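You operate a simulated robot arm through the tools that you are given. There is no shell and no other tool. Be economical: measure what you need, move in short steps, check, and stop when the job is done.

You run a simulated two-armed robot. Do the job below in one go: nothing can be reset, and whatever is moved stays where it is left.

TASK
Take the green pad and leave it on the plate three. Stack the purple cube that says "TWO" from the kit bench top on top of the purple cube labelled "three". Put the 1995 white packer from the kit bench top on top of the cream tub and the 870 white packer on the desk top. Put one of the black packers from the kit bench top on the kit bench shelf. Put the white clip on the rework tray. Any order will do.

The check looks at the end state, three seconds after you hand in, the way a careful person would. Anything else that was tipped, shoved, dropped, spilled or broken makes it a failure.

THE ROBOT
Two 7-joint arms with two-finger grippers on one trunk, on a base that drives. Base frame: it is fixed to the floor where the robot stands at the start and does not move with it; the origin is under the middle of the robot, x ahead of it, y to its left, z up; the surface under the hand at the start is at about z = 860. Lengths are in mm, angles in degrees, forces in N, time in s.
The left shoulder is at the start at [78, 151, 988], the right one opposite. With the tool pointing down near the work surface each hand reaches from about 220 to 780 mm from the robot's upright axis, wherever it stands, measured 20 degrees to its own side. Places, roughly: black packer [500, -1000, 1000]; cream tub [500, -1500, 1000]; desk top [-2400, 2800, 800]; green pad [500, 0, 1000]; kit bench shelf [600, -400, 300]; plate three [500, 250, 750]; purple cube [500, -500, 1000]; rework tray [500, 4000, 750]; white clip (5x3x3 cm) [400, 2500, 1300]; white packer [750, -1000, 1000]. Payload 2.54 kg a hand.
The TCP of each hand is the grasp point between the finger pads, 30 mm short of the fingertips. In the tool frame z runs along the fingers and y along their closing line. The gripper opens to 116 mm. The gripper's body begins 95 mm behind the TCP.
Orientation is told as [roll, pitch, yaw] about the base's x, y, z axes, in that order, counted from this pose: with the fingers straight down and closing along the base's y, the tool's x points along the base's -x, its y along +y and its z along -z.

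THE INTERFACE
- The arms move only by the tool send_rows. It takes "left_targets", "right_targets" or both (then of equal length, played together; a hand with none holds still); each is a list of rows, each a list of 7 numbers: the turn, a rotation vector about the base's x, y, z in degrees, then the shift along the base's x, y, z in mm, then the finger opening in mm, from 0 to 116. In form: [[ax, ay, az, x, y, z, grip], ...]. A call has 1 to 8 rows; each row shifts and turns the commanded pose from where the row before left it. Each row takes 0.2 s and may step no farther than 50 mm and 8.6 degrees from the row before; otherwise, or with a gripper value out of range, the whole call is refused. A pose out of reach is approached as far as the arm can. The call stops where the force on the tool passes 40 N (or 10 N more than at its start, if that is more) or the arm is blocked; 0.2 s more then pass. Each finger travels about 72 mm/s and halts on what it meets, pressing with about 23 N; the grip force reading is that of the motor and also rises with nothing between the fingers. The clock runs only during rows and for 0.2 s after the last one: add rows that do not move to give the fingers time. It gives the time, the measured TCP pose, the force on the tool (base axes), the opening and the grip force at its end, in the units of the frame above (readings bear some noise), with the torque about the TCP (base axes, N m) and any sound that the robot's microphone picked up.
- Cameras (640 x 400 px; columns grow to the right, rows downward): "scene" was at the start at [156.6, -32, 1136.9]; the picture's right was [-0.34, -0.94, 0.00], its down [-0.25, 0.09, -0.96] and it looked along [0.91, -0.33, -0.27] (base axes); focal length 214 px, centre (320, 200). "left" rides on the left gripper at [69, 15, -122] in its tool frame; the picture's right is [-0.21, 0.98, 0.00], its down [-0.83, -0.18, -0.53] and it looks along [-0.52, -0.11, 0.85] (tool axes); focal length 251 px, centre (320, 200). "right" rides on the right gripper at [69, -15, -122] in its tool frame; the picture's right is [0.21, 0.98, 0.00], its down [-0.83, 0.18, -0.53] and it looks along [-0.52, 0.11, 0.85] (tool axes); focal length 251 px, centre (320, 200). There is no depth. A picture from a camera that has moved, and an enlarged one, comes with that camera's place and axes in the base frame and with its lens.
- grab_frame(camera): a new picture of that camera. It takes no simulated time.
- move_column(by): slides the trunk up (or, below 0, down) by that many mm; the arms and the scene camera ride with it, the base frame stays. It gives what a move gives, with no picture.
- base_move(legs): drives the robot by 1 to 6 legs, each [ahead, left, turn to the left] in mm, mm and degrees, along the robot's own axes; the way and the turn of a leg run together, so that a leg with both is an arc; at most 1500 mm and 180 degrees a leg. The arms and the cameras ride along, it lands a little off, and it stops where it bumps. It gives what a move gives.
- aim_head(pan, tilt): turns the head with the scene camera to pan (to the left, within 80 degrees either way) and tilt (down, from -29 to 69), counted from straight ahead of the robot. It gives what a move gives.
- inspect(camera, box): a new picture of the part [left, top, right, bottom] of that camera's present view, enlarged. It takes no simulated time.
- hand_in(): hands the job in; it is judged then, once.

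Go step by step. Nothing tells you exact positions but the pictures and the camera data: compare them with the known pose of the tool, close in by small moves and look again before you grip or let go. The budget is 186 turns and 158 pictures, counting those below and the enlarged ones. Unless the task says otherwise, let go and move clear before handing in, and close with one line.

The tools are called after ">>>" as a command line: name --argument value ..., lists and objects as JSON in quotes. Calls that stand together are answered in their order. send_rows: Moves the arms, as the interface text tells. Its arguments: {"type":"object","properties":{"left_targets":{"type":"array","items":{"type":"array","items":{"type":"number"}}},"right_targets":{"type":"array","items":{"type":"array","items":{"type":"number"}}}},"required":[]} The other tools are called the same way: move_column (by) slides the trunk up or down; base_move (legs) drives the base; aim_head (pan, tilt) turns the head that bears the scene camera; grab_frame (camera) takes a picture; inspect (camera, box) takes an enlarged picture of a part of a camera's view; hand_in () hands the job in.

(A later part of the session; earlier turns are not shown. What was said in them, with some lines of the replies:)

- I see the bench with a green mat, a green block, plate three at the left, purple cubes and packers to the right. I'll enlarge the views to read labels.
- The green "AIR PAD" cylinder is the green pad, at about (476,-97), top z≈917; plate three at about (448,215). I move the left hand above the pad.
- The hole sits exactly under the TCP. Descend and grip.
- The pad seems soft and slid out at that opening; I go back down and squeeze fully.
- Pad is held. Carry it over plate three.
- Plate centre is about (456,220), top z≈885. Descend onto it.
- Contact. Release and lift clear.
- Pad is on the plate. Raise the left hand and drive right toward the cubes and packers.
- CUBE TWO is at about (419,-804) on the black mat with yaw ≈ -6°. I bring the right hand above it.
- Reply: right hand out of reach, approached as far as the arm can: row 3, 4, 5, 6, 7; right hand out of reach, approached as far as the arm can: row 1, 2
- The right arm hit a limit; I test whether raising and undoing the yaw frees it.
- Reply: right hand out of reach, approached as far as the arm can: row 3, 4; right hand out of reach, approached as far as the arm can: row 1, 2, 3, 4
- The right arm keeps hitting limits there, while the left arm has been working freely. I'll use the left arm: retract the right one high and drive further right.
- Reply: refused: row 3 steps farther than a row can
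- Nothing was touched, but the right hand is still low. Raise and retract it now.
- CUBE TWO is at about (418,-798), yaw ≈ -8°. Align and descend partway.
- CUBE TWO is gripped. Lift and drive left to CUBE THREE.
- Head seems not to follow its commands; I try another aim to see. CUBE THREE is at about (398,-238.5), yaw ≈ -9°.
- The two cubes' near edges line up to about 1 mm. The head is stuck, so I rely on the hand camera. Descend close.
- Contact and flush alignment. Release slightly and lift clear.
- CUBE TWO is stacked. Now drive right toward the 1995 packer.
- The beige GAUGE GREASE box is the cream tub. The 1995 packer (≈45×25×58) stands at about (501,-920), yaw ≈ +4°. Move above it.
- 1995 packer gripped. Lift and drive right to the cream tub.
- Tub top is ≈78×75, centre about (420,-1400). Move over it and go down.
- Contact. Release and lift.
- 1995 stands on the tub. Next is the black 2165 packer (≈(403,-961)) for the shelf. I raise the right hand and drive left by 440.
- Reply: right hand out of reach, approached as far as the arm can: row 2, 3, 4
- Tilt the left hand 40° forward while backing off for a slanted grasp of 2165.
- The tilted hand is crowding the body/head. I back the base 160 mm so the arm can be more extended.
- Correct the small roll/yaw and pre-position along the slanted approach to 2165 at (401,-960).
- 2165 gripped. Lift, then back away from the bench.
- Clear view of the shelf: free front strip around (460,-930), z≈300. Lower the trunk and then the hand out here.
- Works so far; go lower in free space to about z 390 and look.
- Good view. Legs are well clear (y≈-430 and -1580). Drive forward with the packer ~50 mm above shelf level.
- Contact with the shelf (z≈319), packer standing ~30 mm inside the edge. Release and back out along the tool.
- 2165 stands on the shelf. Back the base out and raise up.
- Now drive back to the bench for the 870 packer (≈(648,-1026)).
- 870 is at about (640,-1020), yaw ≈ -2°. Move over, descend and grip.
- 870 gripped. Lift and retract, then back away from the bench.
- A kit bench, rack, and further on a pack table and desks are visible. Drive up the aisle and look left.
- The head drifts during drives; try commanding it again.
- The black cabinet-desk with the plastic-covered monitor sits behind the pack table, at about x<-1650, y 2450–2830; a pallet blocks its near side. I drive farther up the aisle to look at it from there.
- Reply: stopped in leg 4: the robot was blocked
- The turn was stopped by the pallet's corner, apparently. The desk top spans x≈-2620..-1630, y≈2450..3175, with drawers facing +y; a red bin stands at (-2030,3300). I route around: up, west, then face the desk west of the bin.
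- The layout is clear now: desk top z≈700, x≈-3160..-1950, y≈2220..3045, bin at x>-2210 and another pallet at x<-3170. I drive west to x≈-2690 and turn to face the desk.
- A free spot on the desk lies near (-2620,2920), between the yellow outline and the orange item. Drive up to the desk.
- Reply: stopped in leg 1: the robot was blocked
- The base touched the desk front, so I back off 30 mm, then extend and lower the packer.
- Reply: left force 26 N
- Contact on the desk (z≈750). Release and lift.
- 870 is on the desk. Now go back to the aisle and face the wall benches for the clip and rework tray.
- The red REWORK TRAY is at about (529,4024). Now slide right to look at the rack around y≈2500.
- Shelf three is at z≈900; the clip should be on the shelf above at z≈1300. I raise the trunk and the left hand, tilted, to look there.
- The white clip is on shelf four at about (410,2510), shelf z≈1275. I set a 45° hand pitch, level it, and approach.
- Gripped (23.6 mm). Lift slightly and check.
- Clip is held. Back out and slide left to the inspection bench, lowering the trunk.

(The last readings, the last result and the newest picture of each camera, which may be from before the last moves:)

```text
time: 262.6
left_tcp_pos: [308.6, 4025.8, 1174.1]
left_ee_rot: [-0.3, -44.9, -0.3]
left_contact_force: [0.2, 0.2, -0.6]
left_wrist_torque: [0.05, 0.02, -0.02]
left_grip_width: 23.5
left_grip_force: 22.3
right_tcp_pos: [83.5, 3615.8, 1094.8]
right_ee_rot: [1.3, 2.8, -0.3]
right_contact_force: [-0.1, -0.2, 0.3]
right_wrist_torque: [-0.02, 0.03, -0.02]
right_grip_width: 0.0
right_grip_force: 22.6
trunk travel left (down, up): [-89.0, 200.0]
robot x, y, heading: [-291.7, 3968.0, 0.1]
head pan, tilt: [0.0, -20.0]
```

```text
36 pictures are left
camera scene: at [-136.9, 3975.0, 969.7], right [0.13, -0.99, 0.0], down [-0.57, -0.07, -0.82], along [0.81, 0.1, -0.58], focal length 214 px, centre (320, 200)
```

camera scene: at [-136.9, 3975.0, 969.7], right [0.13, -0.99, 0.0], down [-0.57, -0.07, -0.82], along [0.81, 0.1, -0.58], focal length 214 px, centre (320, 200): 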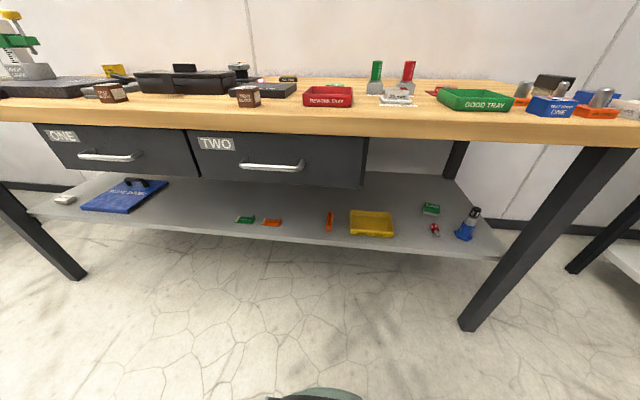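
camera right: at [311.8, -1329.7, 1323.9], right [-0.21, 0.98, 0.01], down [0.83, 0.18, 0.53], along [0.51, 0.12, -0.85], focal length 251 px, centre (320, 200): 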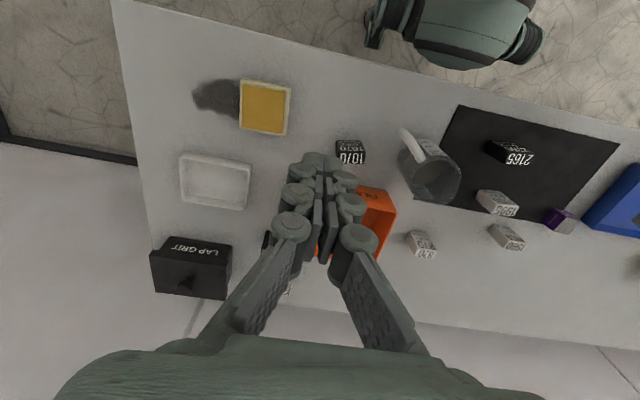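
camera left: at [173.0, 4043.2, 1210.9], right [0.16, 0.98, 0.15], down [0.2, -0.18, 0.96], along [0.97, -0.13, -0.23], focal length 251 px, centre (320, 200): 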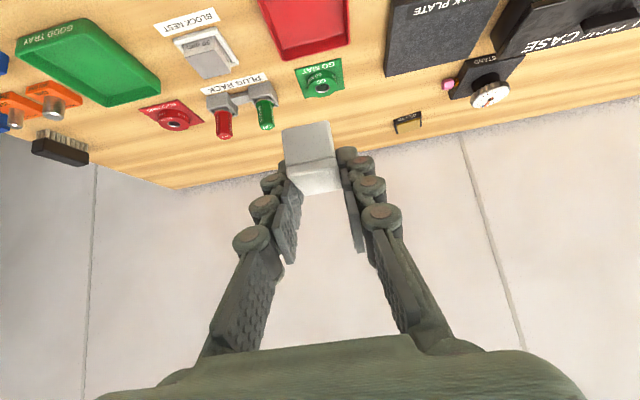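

>>> grab_frame --camera "right"

>>> base_move --legs '[[-130, 0, 0]]'

>>> grab_frame --camera "left"

```text
35 pictures are left
camera right: at [21.4, 3598.6, 1220.2], right [-0.21, 0.98, 0.03], down [0.85, 0.17, 0.5], along [0.48, 0.13, -0.87], focal length 251 px, centre (320, 200)
```

right: 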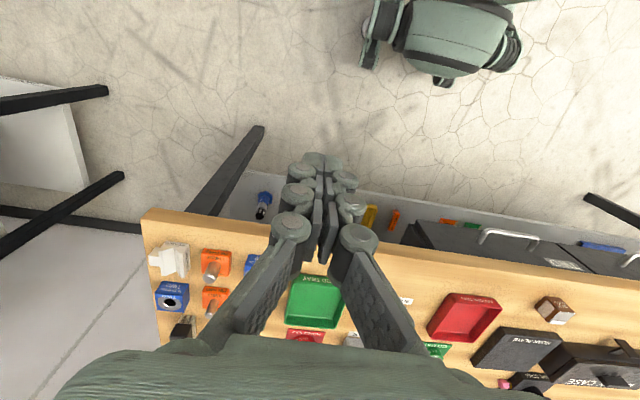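

```text
time: 263.9
left_tcp_pos: [176.7, 4028.4, 1173.6]
left_ee_rot: [-0.2, -45.0, -0.3]
left_contact_force: [-0.8, 0.6, -0.4]
left_wrist_torque: [0.01, -0.02, -0.01]
left_grip_width: 23.4
left_grip_force: 22.8
right_tcp_pos: [-45.1, 3615.1, 1096.6]
right_ee_rot: [1.3, 2.7, -0.2]
right_contact_force: [-0.7, 0.1, -0.6]
right_wrist_torque: [0.02, -0.02, 0.01]
right_grip_width: 0.0
right_grip_force: 23.2
trunk travel left (down, up): [-89.0, 200.0]
robot x, y, heading: [-420.9, 3963.5, -0.2]
head pan, tilt: [0.0, -20.0]
```

```text
34 pictures are left
camera left: at [42.5, 4044.4, 1211.3], right [0.16, 0.98, 0.15], down [0.2, -0.18, 0.96], along [0.97, -0.12, -0.23], focal length 251 px, centre (320, 200)
```

left: 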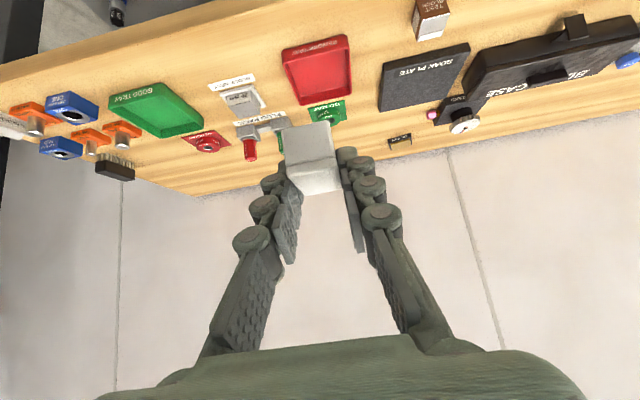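

Triangulation: tray rim x≈377..524, y≈3975..4086, z≈878; centre (450,4030). Drive forward and lower.

>>> base_move --legs '[[262, 0, 0]]'

>>> move_column --by -89

>>> send_rows --left_targets '[[0, 0, 0, 0, 0, -40, 0], [0, 0, 0, 0, 0, -40, 0], [0, 0, 0, 0, 0, -20, 0], [0, 0, 0, 0, 0, 0, 0]]'

>>> grab_frame --camera "left"

>>> grab_frame --camera "right"

```text
time: 265.8
left_tcp_pos: [442.7, 4025.3, 1174.1]
left_ee_rot: [-0.3, -44.9, -0.3]
left_contact_force: [-0.7, 0.2, 0.9]
left_wrist_torque: [-0.02, 0.02, 0.01]
left_grip_width: 23.4
left_grip_force: 22.9
right_tcp_pos: [218.3, 3613.3, 1094.6]
right_ee_rot: [1.4, 2.7, -0.5]
right_contact_force: [-0.5, 0.0, -0.8]
right_wrist_torque: [-0.02, -0.02, -0.03]
right_grip_width: 0.1
right_grip_force: 22.7
trunk travel left (down, up): [-89.0, 200.0]
robot x, y, heading: [-159.6, 3962.6, -0.4]
head pan, tilt: [0.0, -20.0]
```

```text
time: 267.0
left_tcp_pos: [441.3, 4025.4, 1084.8]
left_ee_rot: [-0.3, -45.0, -0.4]
left_contact_force: [0.0, 0.5, 0.2]
left_wrist_torque: [0.01, -0.01, 0.0]
left_grip_width: 23.6
left_grip_force: 22.9
right_tcp_pos: [216.4, 3613.7, 1008.2]
right_ee_rot: [1.5, 2.6, -0.5]
right_contact_force: [0.1, 0.0, 0.7]
right_wrist_torque: [-0.01, 0.0, 0.02]
right_grip_width: 0.1
right_grip_force: 22.8
trunk travel left (down, up): [0.0, 289.0]
robot x, y, heading: [-159.9, 3963.0, -0.3]
head pan, tilt: [0.0, -20.0]
```

```text
time: 268.0
left_tcp_pos: [442.4, 4025.6, 985.7]
left_ee_rot: [-0.3, -44.9, -0.4]
left_contact_force: [0.2, 0.6, 0.2]
left_wrist_torque: [-0.01, -0.02, 0.0]
left_grip_width: 23.2
left_grip_force: 23.1
right_tcp_pos: [217.9, 3612.3, 1007.9]
right_ee_rot: [1.4, 2.6, -0.4]
right_contact_force: [0.0, 1.1, 0.2]
right_wrist_torque: [-0.01, 0.01, -0.02]
right_grip_width: 0.0
right_grip_force: 22.8
trunk travel left (down, up): [0.0, 289.0]
robot x, y, heading: [-158.8, 3965.4, -0.0]
head pan, tilt: [0.0, -20.0]
```

```text
33 pictures are left
camera left: at [306.9, 4042.8, 1022.4], right [0.16, 0.98, 0.15], down [0.2, -0.18, 0.96], along [0.97, -0.13, -0.23], focal length 251 px, centre (320, 200)
```

left: 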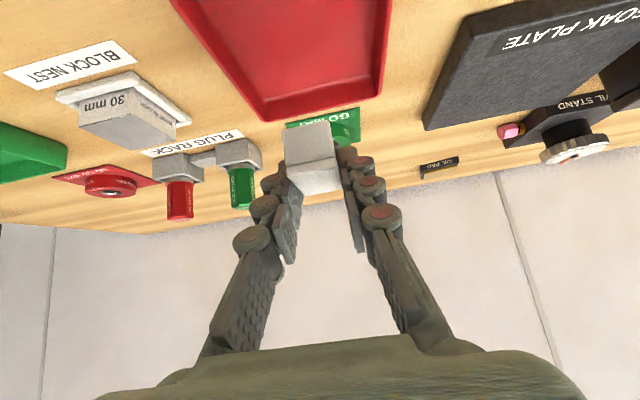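

```text
32 pictures are left
camera right: at [154.3, 3596.4, 1131.6], right [-0.21, 0.98, 0.03], down [0.85, 0.16, 0.5], along [0.48, 0.13, -0.87], focal length 251 px, centre (320, 200)
```

right: 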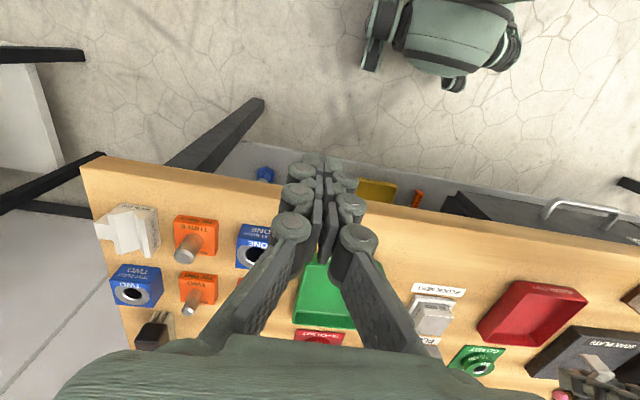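

Hand is well centred over the tray. Descend into it.

>>> send_rows --left_targets '[[0, 0, 0, 0, 1, -35, 0], [0, 0, 0, 0, 0, -30, 0], [0, 0, 0, 0, 0, -12, 0], [0, 0, 0, 0, 0, 0, 0]]'

>>> grab_frame --camera "right"

>>> grab_frame --camera "left"

```text
time: 269.0
left_tcp_pos: [442.8, 4026.6, 907.3]
left_ee_rot: [-0.3, -44.9, -0.3]
left_contact_force: [0.3, -0.2, 0.2]
left_wrist_torque: [0.0, 0.0, 0.02]
left_grip_width: 23.7
left_grip_force: 23.1
right_tcp_pos: [218.0, 3613.0, 1006.7]
right_ee_rot: [1.4, 2.6, -0.4]
right_contact_force: [0.9, -0.2, -0.4]
right_wrist_torque: [-0.01, 0.05, 0.0]
right_grip_width: 0.0
right_grip_force: 22.9
trunk travel left (down, up): [0.0, 289.0]
robot x, y, heading: [-159.9, 3964.0, -0.3]
head pan, tilt: [0.0, -20.0]
```

```text
31 pictures are left
camera right: at [154.3, 3596.5, 1131.6], right [-0.21, 0.98, 0.03], down [0.85, 0.16, 0.5], along [0.48, 0.13, -0.87], focal length 251 px, centre (320, 200)
```

right: 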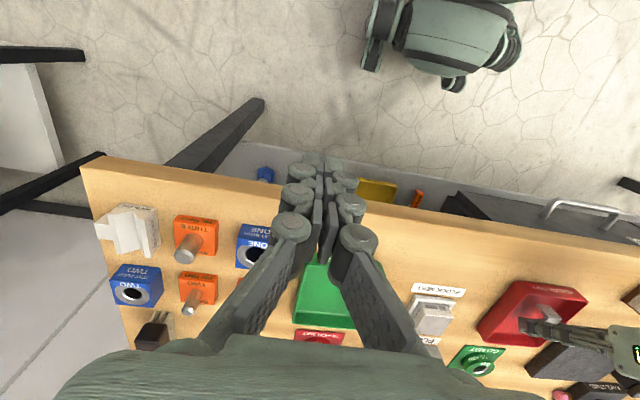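

```text
30 pictures are left
camera left: at [306.5, 4043.5, 944.1], right [0.16, 0.98, 0.15], down [0.2, -0.18, 0.96], along [0.97, -0.13, -0.23], focal length 251 px, centre (320, 200)
```

left: 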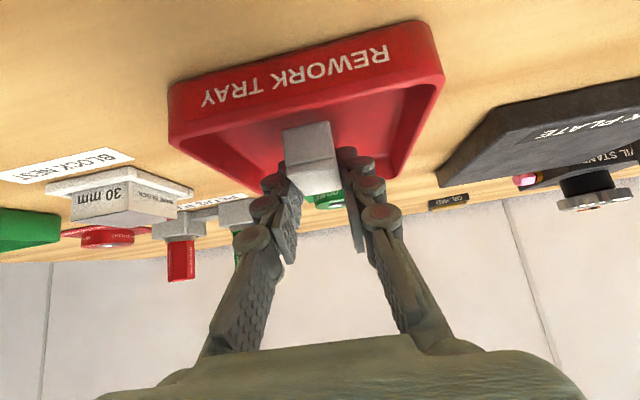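

>>> inspect --camera "right" --box '[460, 260, 640, 372]'

>>> send_rows --left_targets '[[0, 0, 0, 0, 0, -4, 0], [0, 0, 0, 0, 0, 0, 0]]'

>>> send_rows --left_targets '[[0, 0, 0, 0, 0, -3, 0], [0, 0, 0, 0, 0, 0, 0]]'

```text
3.56 times, centred on (550, 316) of right
camera zoom: at [154.3, 3596.5, 1131.6], right [-0.21, 0.98, 0.03], down [0.85, 0.16, 0.5], along [0.48, 0.13, -0.87], focal length 894 px, centre (-498, -212)
```

zoom: 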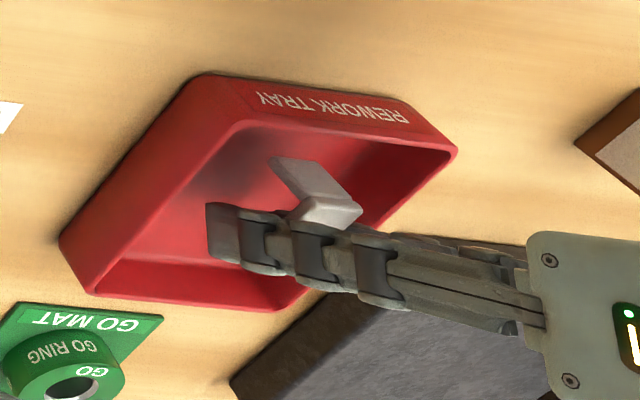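

```text
time: 269.6
left_tcp_pos: [441.5, 4026.1, 903.2]
left_ee_rot: [-0.3, -45.0, -0.4]
left_contact_force: [1.0, 0.2, -0.1]
left_wrist_torque: [0.0, -0.04, 0.02]
left_grip_width: 23.5
left_grip_force: 23.5
right_tcp_pos: [218.5, 3613.6, 1008.3]
right_ee_rot: [1.4, 2.7, -0.4]
right_contact_force: [0.1, -0.1, 0.5]
right_wrist_torque: [0.01, 0.0, 0.0]
right_grip_width: 0.1
right_grip_force: 22.8
trunk travel left (down, up): [0.0, 289.0]
robot x, y, heading: [-159.5, 3966.6, -0.3]
head pan, tilt: [0.0, -20.0]
```

```text
time: 270.2
left_tcp_pos: [441.3, 4025.3, 902.0]
left_ee_rot: [-0.3, -45.0, -0.5]
left_contact_force: [-0.7, 0.6, -0.3]
left_wrist_torque: [-0.02, -0.01, -0.01]
left_grip_width: 23.7
left_grip_force: 22.7
right_tcp_pos: [218.0, 3613.5, 1007.1]
right_ee_rot: [1.4, 2.7, -0.3]
right_contact_force: [-0.2, 0.0, -0.6]
right_wrist_torque: [0.0, 0.0, 0.02]
right_grip_width: 0.0
right_grip_force: 22.5
trunk travel left (down, up): [0.0, 289.0]
robot x, y, heading: [-157.7, 3962.7, -0.2]
head pan, tilt: [0.0, -20.0]
```

>>> send_rows --left_targets '[[0, 0, 0, 0, 0, -3, 0], [0, 0, 0, 0, 0, 0, 0]]'

>>> send_rows --left_targets '[[0, 0, 0, 0, 0, -3, 0], [0, 0, 0, 0, 0, 0, 0]]'

>>> inspect --camera "right" --box '[460, 260, 640, 372]'

```text
time: 270.8
left_tcp_pos: [442.9, 4024.8, 898.9]
left_ee_rot: [-0.3, -45.0, -0.5]
left_contact_force: [-0.5, 0.2, -0.3]
left_wrist_torque: [-0.02, 0.03, 0.01]
left_grip_width: 23.5
left_grip_force: 22.8
right_tcp_pos: [216.8, 3613.3, 1007.5]
right_ee_rot: [1.3, 2.5, -0.4]
right_contact_force: [0.1, -0.9, -0.3]
right_wrist_torque: [0.0, 0.01, 0.0]
right_grip_width: 0.0
right_grip_force: 22.5
trunk travel left (down, up): [0.0, 289.0]
robot x, y, heading: [-159.6, 3964.1, -0.2]
head pan, tilt: [0.0, -20.0]
```

```text
time: 271.4
left_tcp_pos: [440.7, 4025.4, 894.4]
left_ee_rot: [-0.3, -45.0, -0.5]
left_contact_force: [-0.6, -0.3, 0.5]
left_wrist_torque: [-0.02, 0.03, 0.02]
left_grip_width: 23.5
left_grip_force: 23.5
right_tcp_pos: [217.8, 3613.2, 1008.0]
right_ee_rot: [1.4, 2.5, -0.4]
right_contact_force: [0.6, -0.1, -0.4]
right_wrist_torque: [0.01, 0.0, 0.02]
right_grip_width: 0.0
right_grip_force: 22.8
trunk travel left (down, up): [0.0, 289.0]
robot x, y, heading: [-156.0, 3966.5, -0.4]
head pan, tilt: [0.0, -20.0]
```

```text
3.56 times, centred on (550, 316) of right
camera zoom: at [154.2, 3596.5, 1131.7], right [-0.21, 0.98, 0.03], down [0.85, 0.16, 0.5], along [0.48, 0.13, -0.87], focal length 894 px, centre (-498, -212)
```

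zoom: 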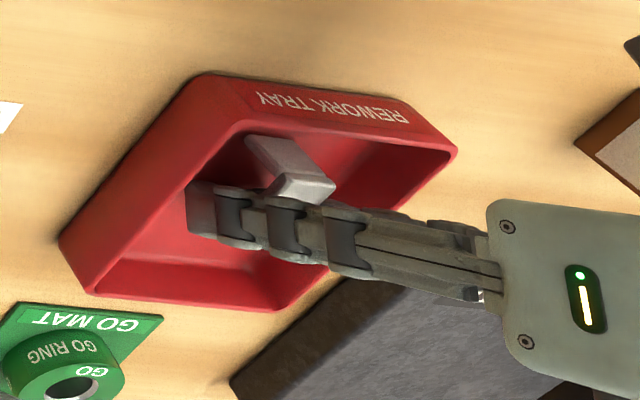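

The clip is a bit close to the tray's near wall; shift 15 mm forward, then continue down.

>>> send_rows --left_targets '[[0, 0, 0, 15, 0, 0, 0], [0, 0, 0, 0, 0, -3, 0], [0, 0, 0, 0, 0, 0, 0]]'

>>> send_rows --left_targets '[[0, 0, 0, 0, 0, -3, 0], [0, 0, 0, 0, 0, 0, 0]]'

>>> send_rows --left_targets '[[0, 0, 0, 0, 0, -2, 0], [0, 0, 0, 0, 0, 0, 0]]'

>>> inspect --camera "right" --box '[460, 260, 640, 372]'

```text
time: 272.2
left_tcp_pos: [457.5, 4026.5, 893.5]
left_ee_rot: [-0.3, -45.2, -0.4]
left_contact_force: [3.5, 0.6, 7.2]
left_wrist_torque: [0.08, -0.08, -0.01]
left_grip_width: 23.4
left_grip_force: 22.8
right_tcp_pos: [217.6, 3613.7, 1009.6]
right_ee_rot: [1.4, 2.5, -0.4]
right_contact_force: [0.2, -0.6, -0.7]
right_wrist_torque: [-0.01, -0.01, -0.01]
right_grip_width: 0.1
right_grip_force: 23.1
trunk travel left (down, up): [0.0, 289.0]
robot x, y, heading: [-157.9, 3962.2, -0.7]
head pan, tilt: [0.0, -20.0]
```

```text
time: 272.8
left_tcp_pos: [458.4, 4025.2, 893.8]
left_ee_rot: [-0.5, -45.5, -0.3]
left_contact_force: [5.0, -0.3, 23.9]
left_wrist_torque: [0.2, -0.06, -0.05]
left_grip_width: 23.6
left_grip_force: 22.8
right_tcp_pos: [216.1, 3612.8, 1008.8]
right_ee_rot: [1.4, 2.5, -0.4]
right_contact_force: [-0.4, 0.2, 0.4]
right_wrist_torque: [-0.04, 0.0, 0.01]
right_grip_width: 0.0
right_grip_force: 22.8
trunk travel left (down, up): [0.0, 289.0]
robot x, y, heading: [-160.3, 3964.3, -0.3]
head pan, tilt: [0.0, -20.0]
```

```text
time: 273.4
left_tcp_pos: [456.5, 4026.1, 892.2]
left_ee_rot: [-0.5, -45.8, -0.2]
left_contact_force: [7.8, 0.8, 34.5]
left_wrist_torque: [0.21, -0.26, -0.02]
left_grip_width: 23.7
left_grip_force: 23.1
right_tcp_pos: [215.5, 3613.7, 1009.9]
right_ee_rot: [1.4, 2.5, -0.4]
right_contact_force: [0.3, 0.2, 0.6]
right_wrist_torque: [0.01, -0.02, 0.02]
right_grip_width: 0.2
right_grip_force: 23.2
trunk travel left (down, up): [0.0, 289.0]
robot x, y, heading: [-161.1, 3963.4, -0.1]
head pan, tilt: [0.0, -20.0]
```

```text
3.56 times, centred on (550, 316) of right
camera zoom: at [151.9, 3596.3, 1132.7], right [-0.21, 0.98, 0.03], down [0.85, 0.16, 0.5], along [0.49, 0.13, -0.86], focal length 894 px, centre (-498, -212)
```

zoom: 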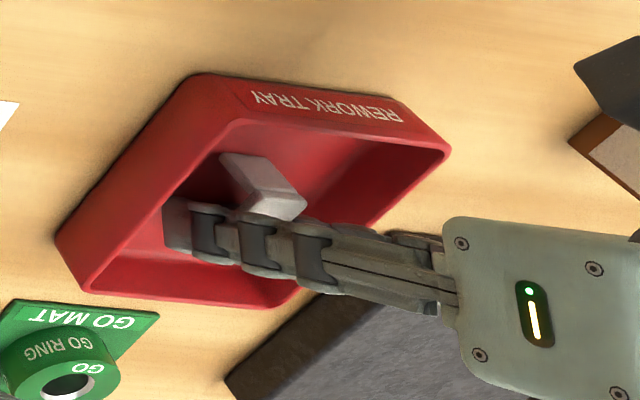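

Clip touches the tray floor. Relieve the pressure, open, and withdraw along the tool.

>>> send_rows --left_targets '[[0, 0, 0, 0, 0, 5, 0], [0, 0, 0, 0, 0, 0, 0], [0, 0, 0, 0, 0, 0, 50], [0, 0, 0, 0, 0, 0, 55], [0, 0, 0, 0, 0, 0, 55], [0, 0, 0, -8, 0, 14, 55], [0, 0, 0, -20, 0, 30, 55], [0, 0, 0, -15, 0, 40, 55]]'

>>> send_rows --left_targets '[[0, 0, 0, 0, 0, 45, 55], [0, 0, 0, 0, 0, 45, 55], [0, 0, 0, 0, 0, 30, 55]]'

>>> inspect --camera "right" --box '[460, 260, 640, 372]'

```text
time: 275.2
left_tcp_pos: [413.6, 4025.2, 973.4]
left_ee_rot: [-0.3, -45.0, -0.4]
left_contact_force: [0.4, 0.5, 0.1]
left_wrist_torque: [-0.02, 0.01, -0.04]
left_grip_width: 54.8
left_grip_force: 0.1
right_tcp_pos: [217.1, 3613.6, 1008.8]
right_ee_rot: [1.4, 2.5, -0.4]
right_contact_force: [0.5, 0.7, 0.6]
right_wrist_torque: [-0.01, 0.01, 0.0]
right_grip_width: 0.0
right_grip_force: 22.7
trunk travel left (down, up): [0.0, 289.0]
robot x, y, heading: [-156.8, 3964.8, -0.3]
head pan, tilt: [0.0, -20.0]
```

```text
time: 276.0
left_tcp_pos: [412.3, 4025.4, 1096.4]
left_ee_rot: [-0.4, -45.0, -0.4]
left_contact_force: [0.1, -0.3, 0.3]
left_wrist_torque: [0.02, 0.0, -0.03]
left_grip_width: 55.0
left_grip_force: 0.1
right_tcp_pos: [217.8, 3614.7, 1008.2]
right_ee_rot: [1.4, 2.5, -0.4]
right_contact_force: [0.4, 0.1, -0.3]
right_wrist_torque: [0.0, -0.02, 0.01]
right_grip_width: 0.1
right_grip_force: 23.0
trunk travel left (down, up): [0.0, 289.0]
robot x, y, heading: [-158.4, 3967.4, -0.4]
head pan, tilt: [0.0, -20.0]
```

```text
3.56 times, centred on (550, 316) of right
camera zoom: at [154.0, 3596.4, 1131.7], right [-0.21, 0.98, 0.03], down [0.85, 0.16, 0.5], along [0.48, 0.13, -0.86], focal length 894 px, centre (-498, -212)
```

zoom: 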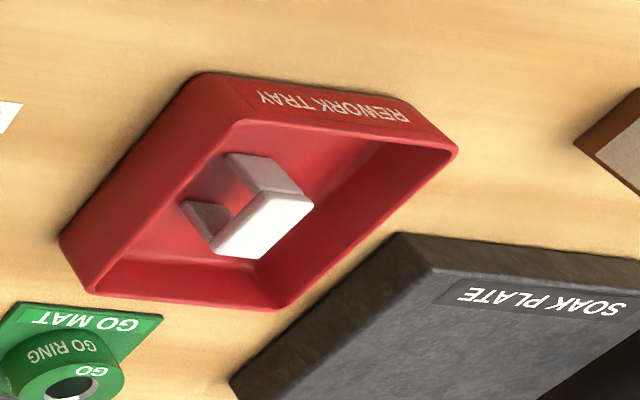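

The clip lies in the rework tray. Back clear of the bench.

>>> base_move --legs '[[-350, 0, 0]]'

>>> grab_frame --camera "left"

```text
time: 278.3
left_tcp_pos: [61.3, 4029.5, 1096.3]
left_ee_rot: [-0.2, -45.0, -0.2]
left_contact_force: [-0.4, 0.8, 0.0]
left_wrist_torque: [0.0, -0.02, -0.01]
left_grip_width: 54.9
left_grip_force: 0.0
right_tcp_pos: [-132.7, 3616.5, 1007.5]
right_ee_rot: [1.3, 2.6, 0.0]
right_contact_force: [0.2, -0.1, -0.5]
right_wrist_torque: [-0.02, 0.0, 0.01]
right_grip_width: 0.0
right_grip_force: 22.8
trunk travel left (down, up): [0.0, 289.0]
robot x, y, heading: [-509.4, 3963.7, 0.2]
head pan, tilt: [0.0, -20.0]
```

```text
25 pictures are left
camera left: at [-73.3, 4045.9, 1133.1], right [0.16, 0.98, 0.15], down [0.21, -0.18, 0.96], along [0.97, -0.12, -0.23], focal length 251 px, centre (320, 200)
```

left: 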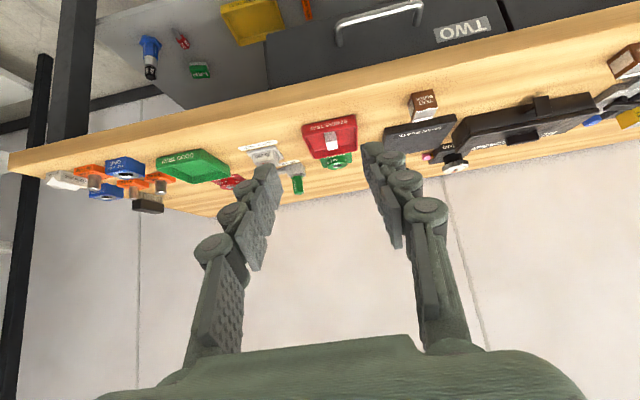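

All placements are done, the hands are empty and the robot is clear, so I hand in.

>>> hand_in

```text
The job is handed in.
```

All six items are placed and the job is handed in; I did not revisit the earlier placements at the end. I took the green "AIR PAD" as the green pad and the beige "GAUGE GREASE" box as the cream tub. The base was stopped twice by contact, once apparently by a pallet in the aisle and once by the desk front, with no visible disturbance in later pictures.
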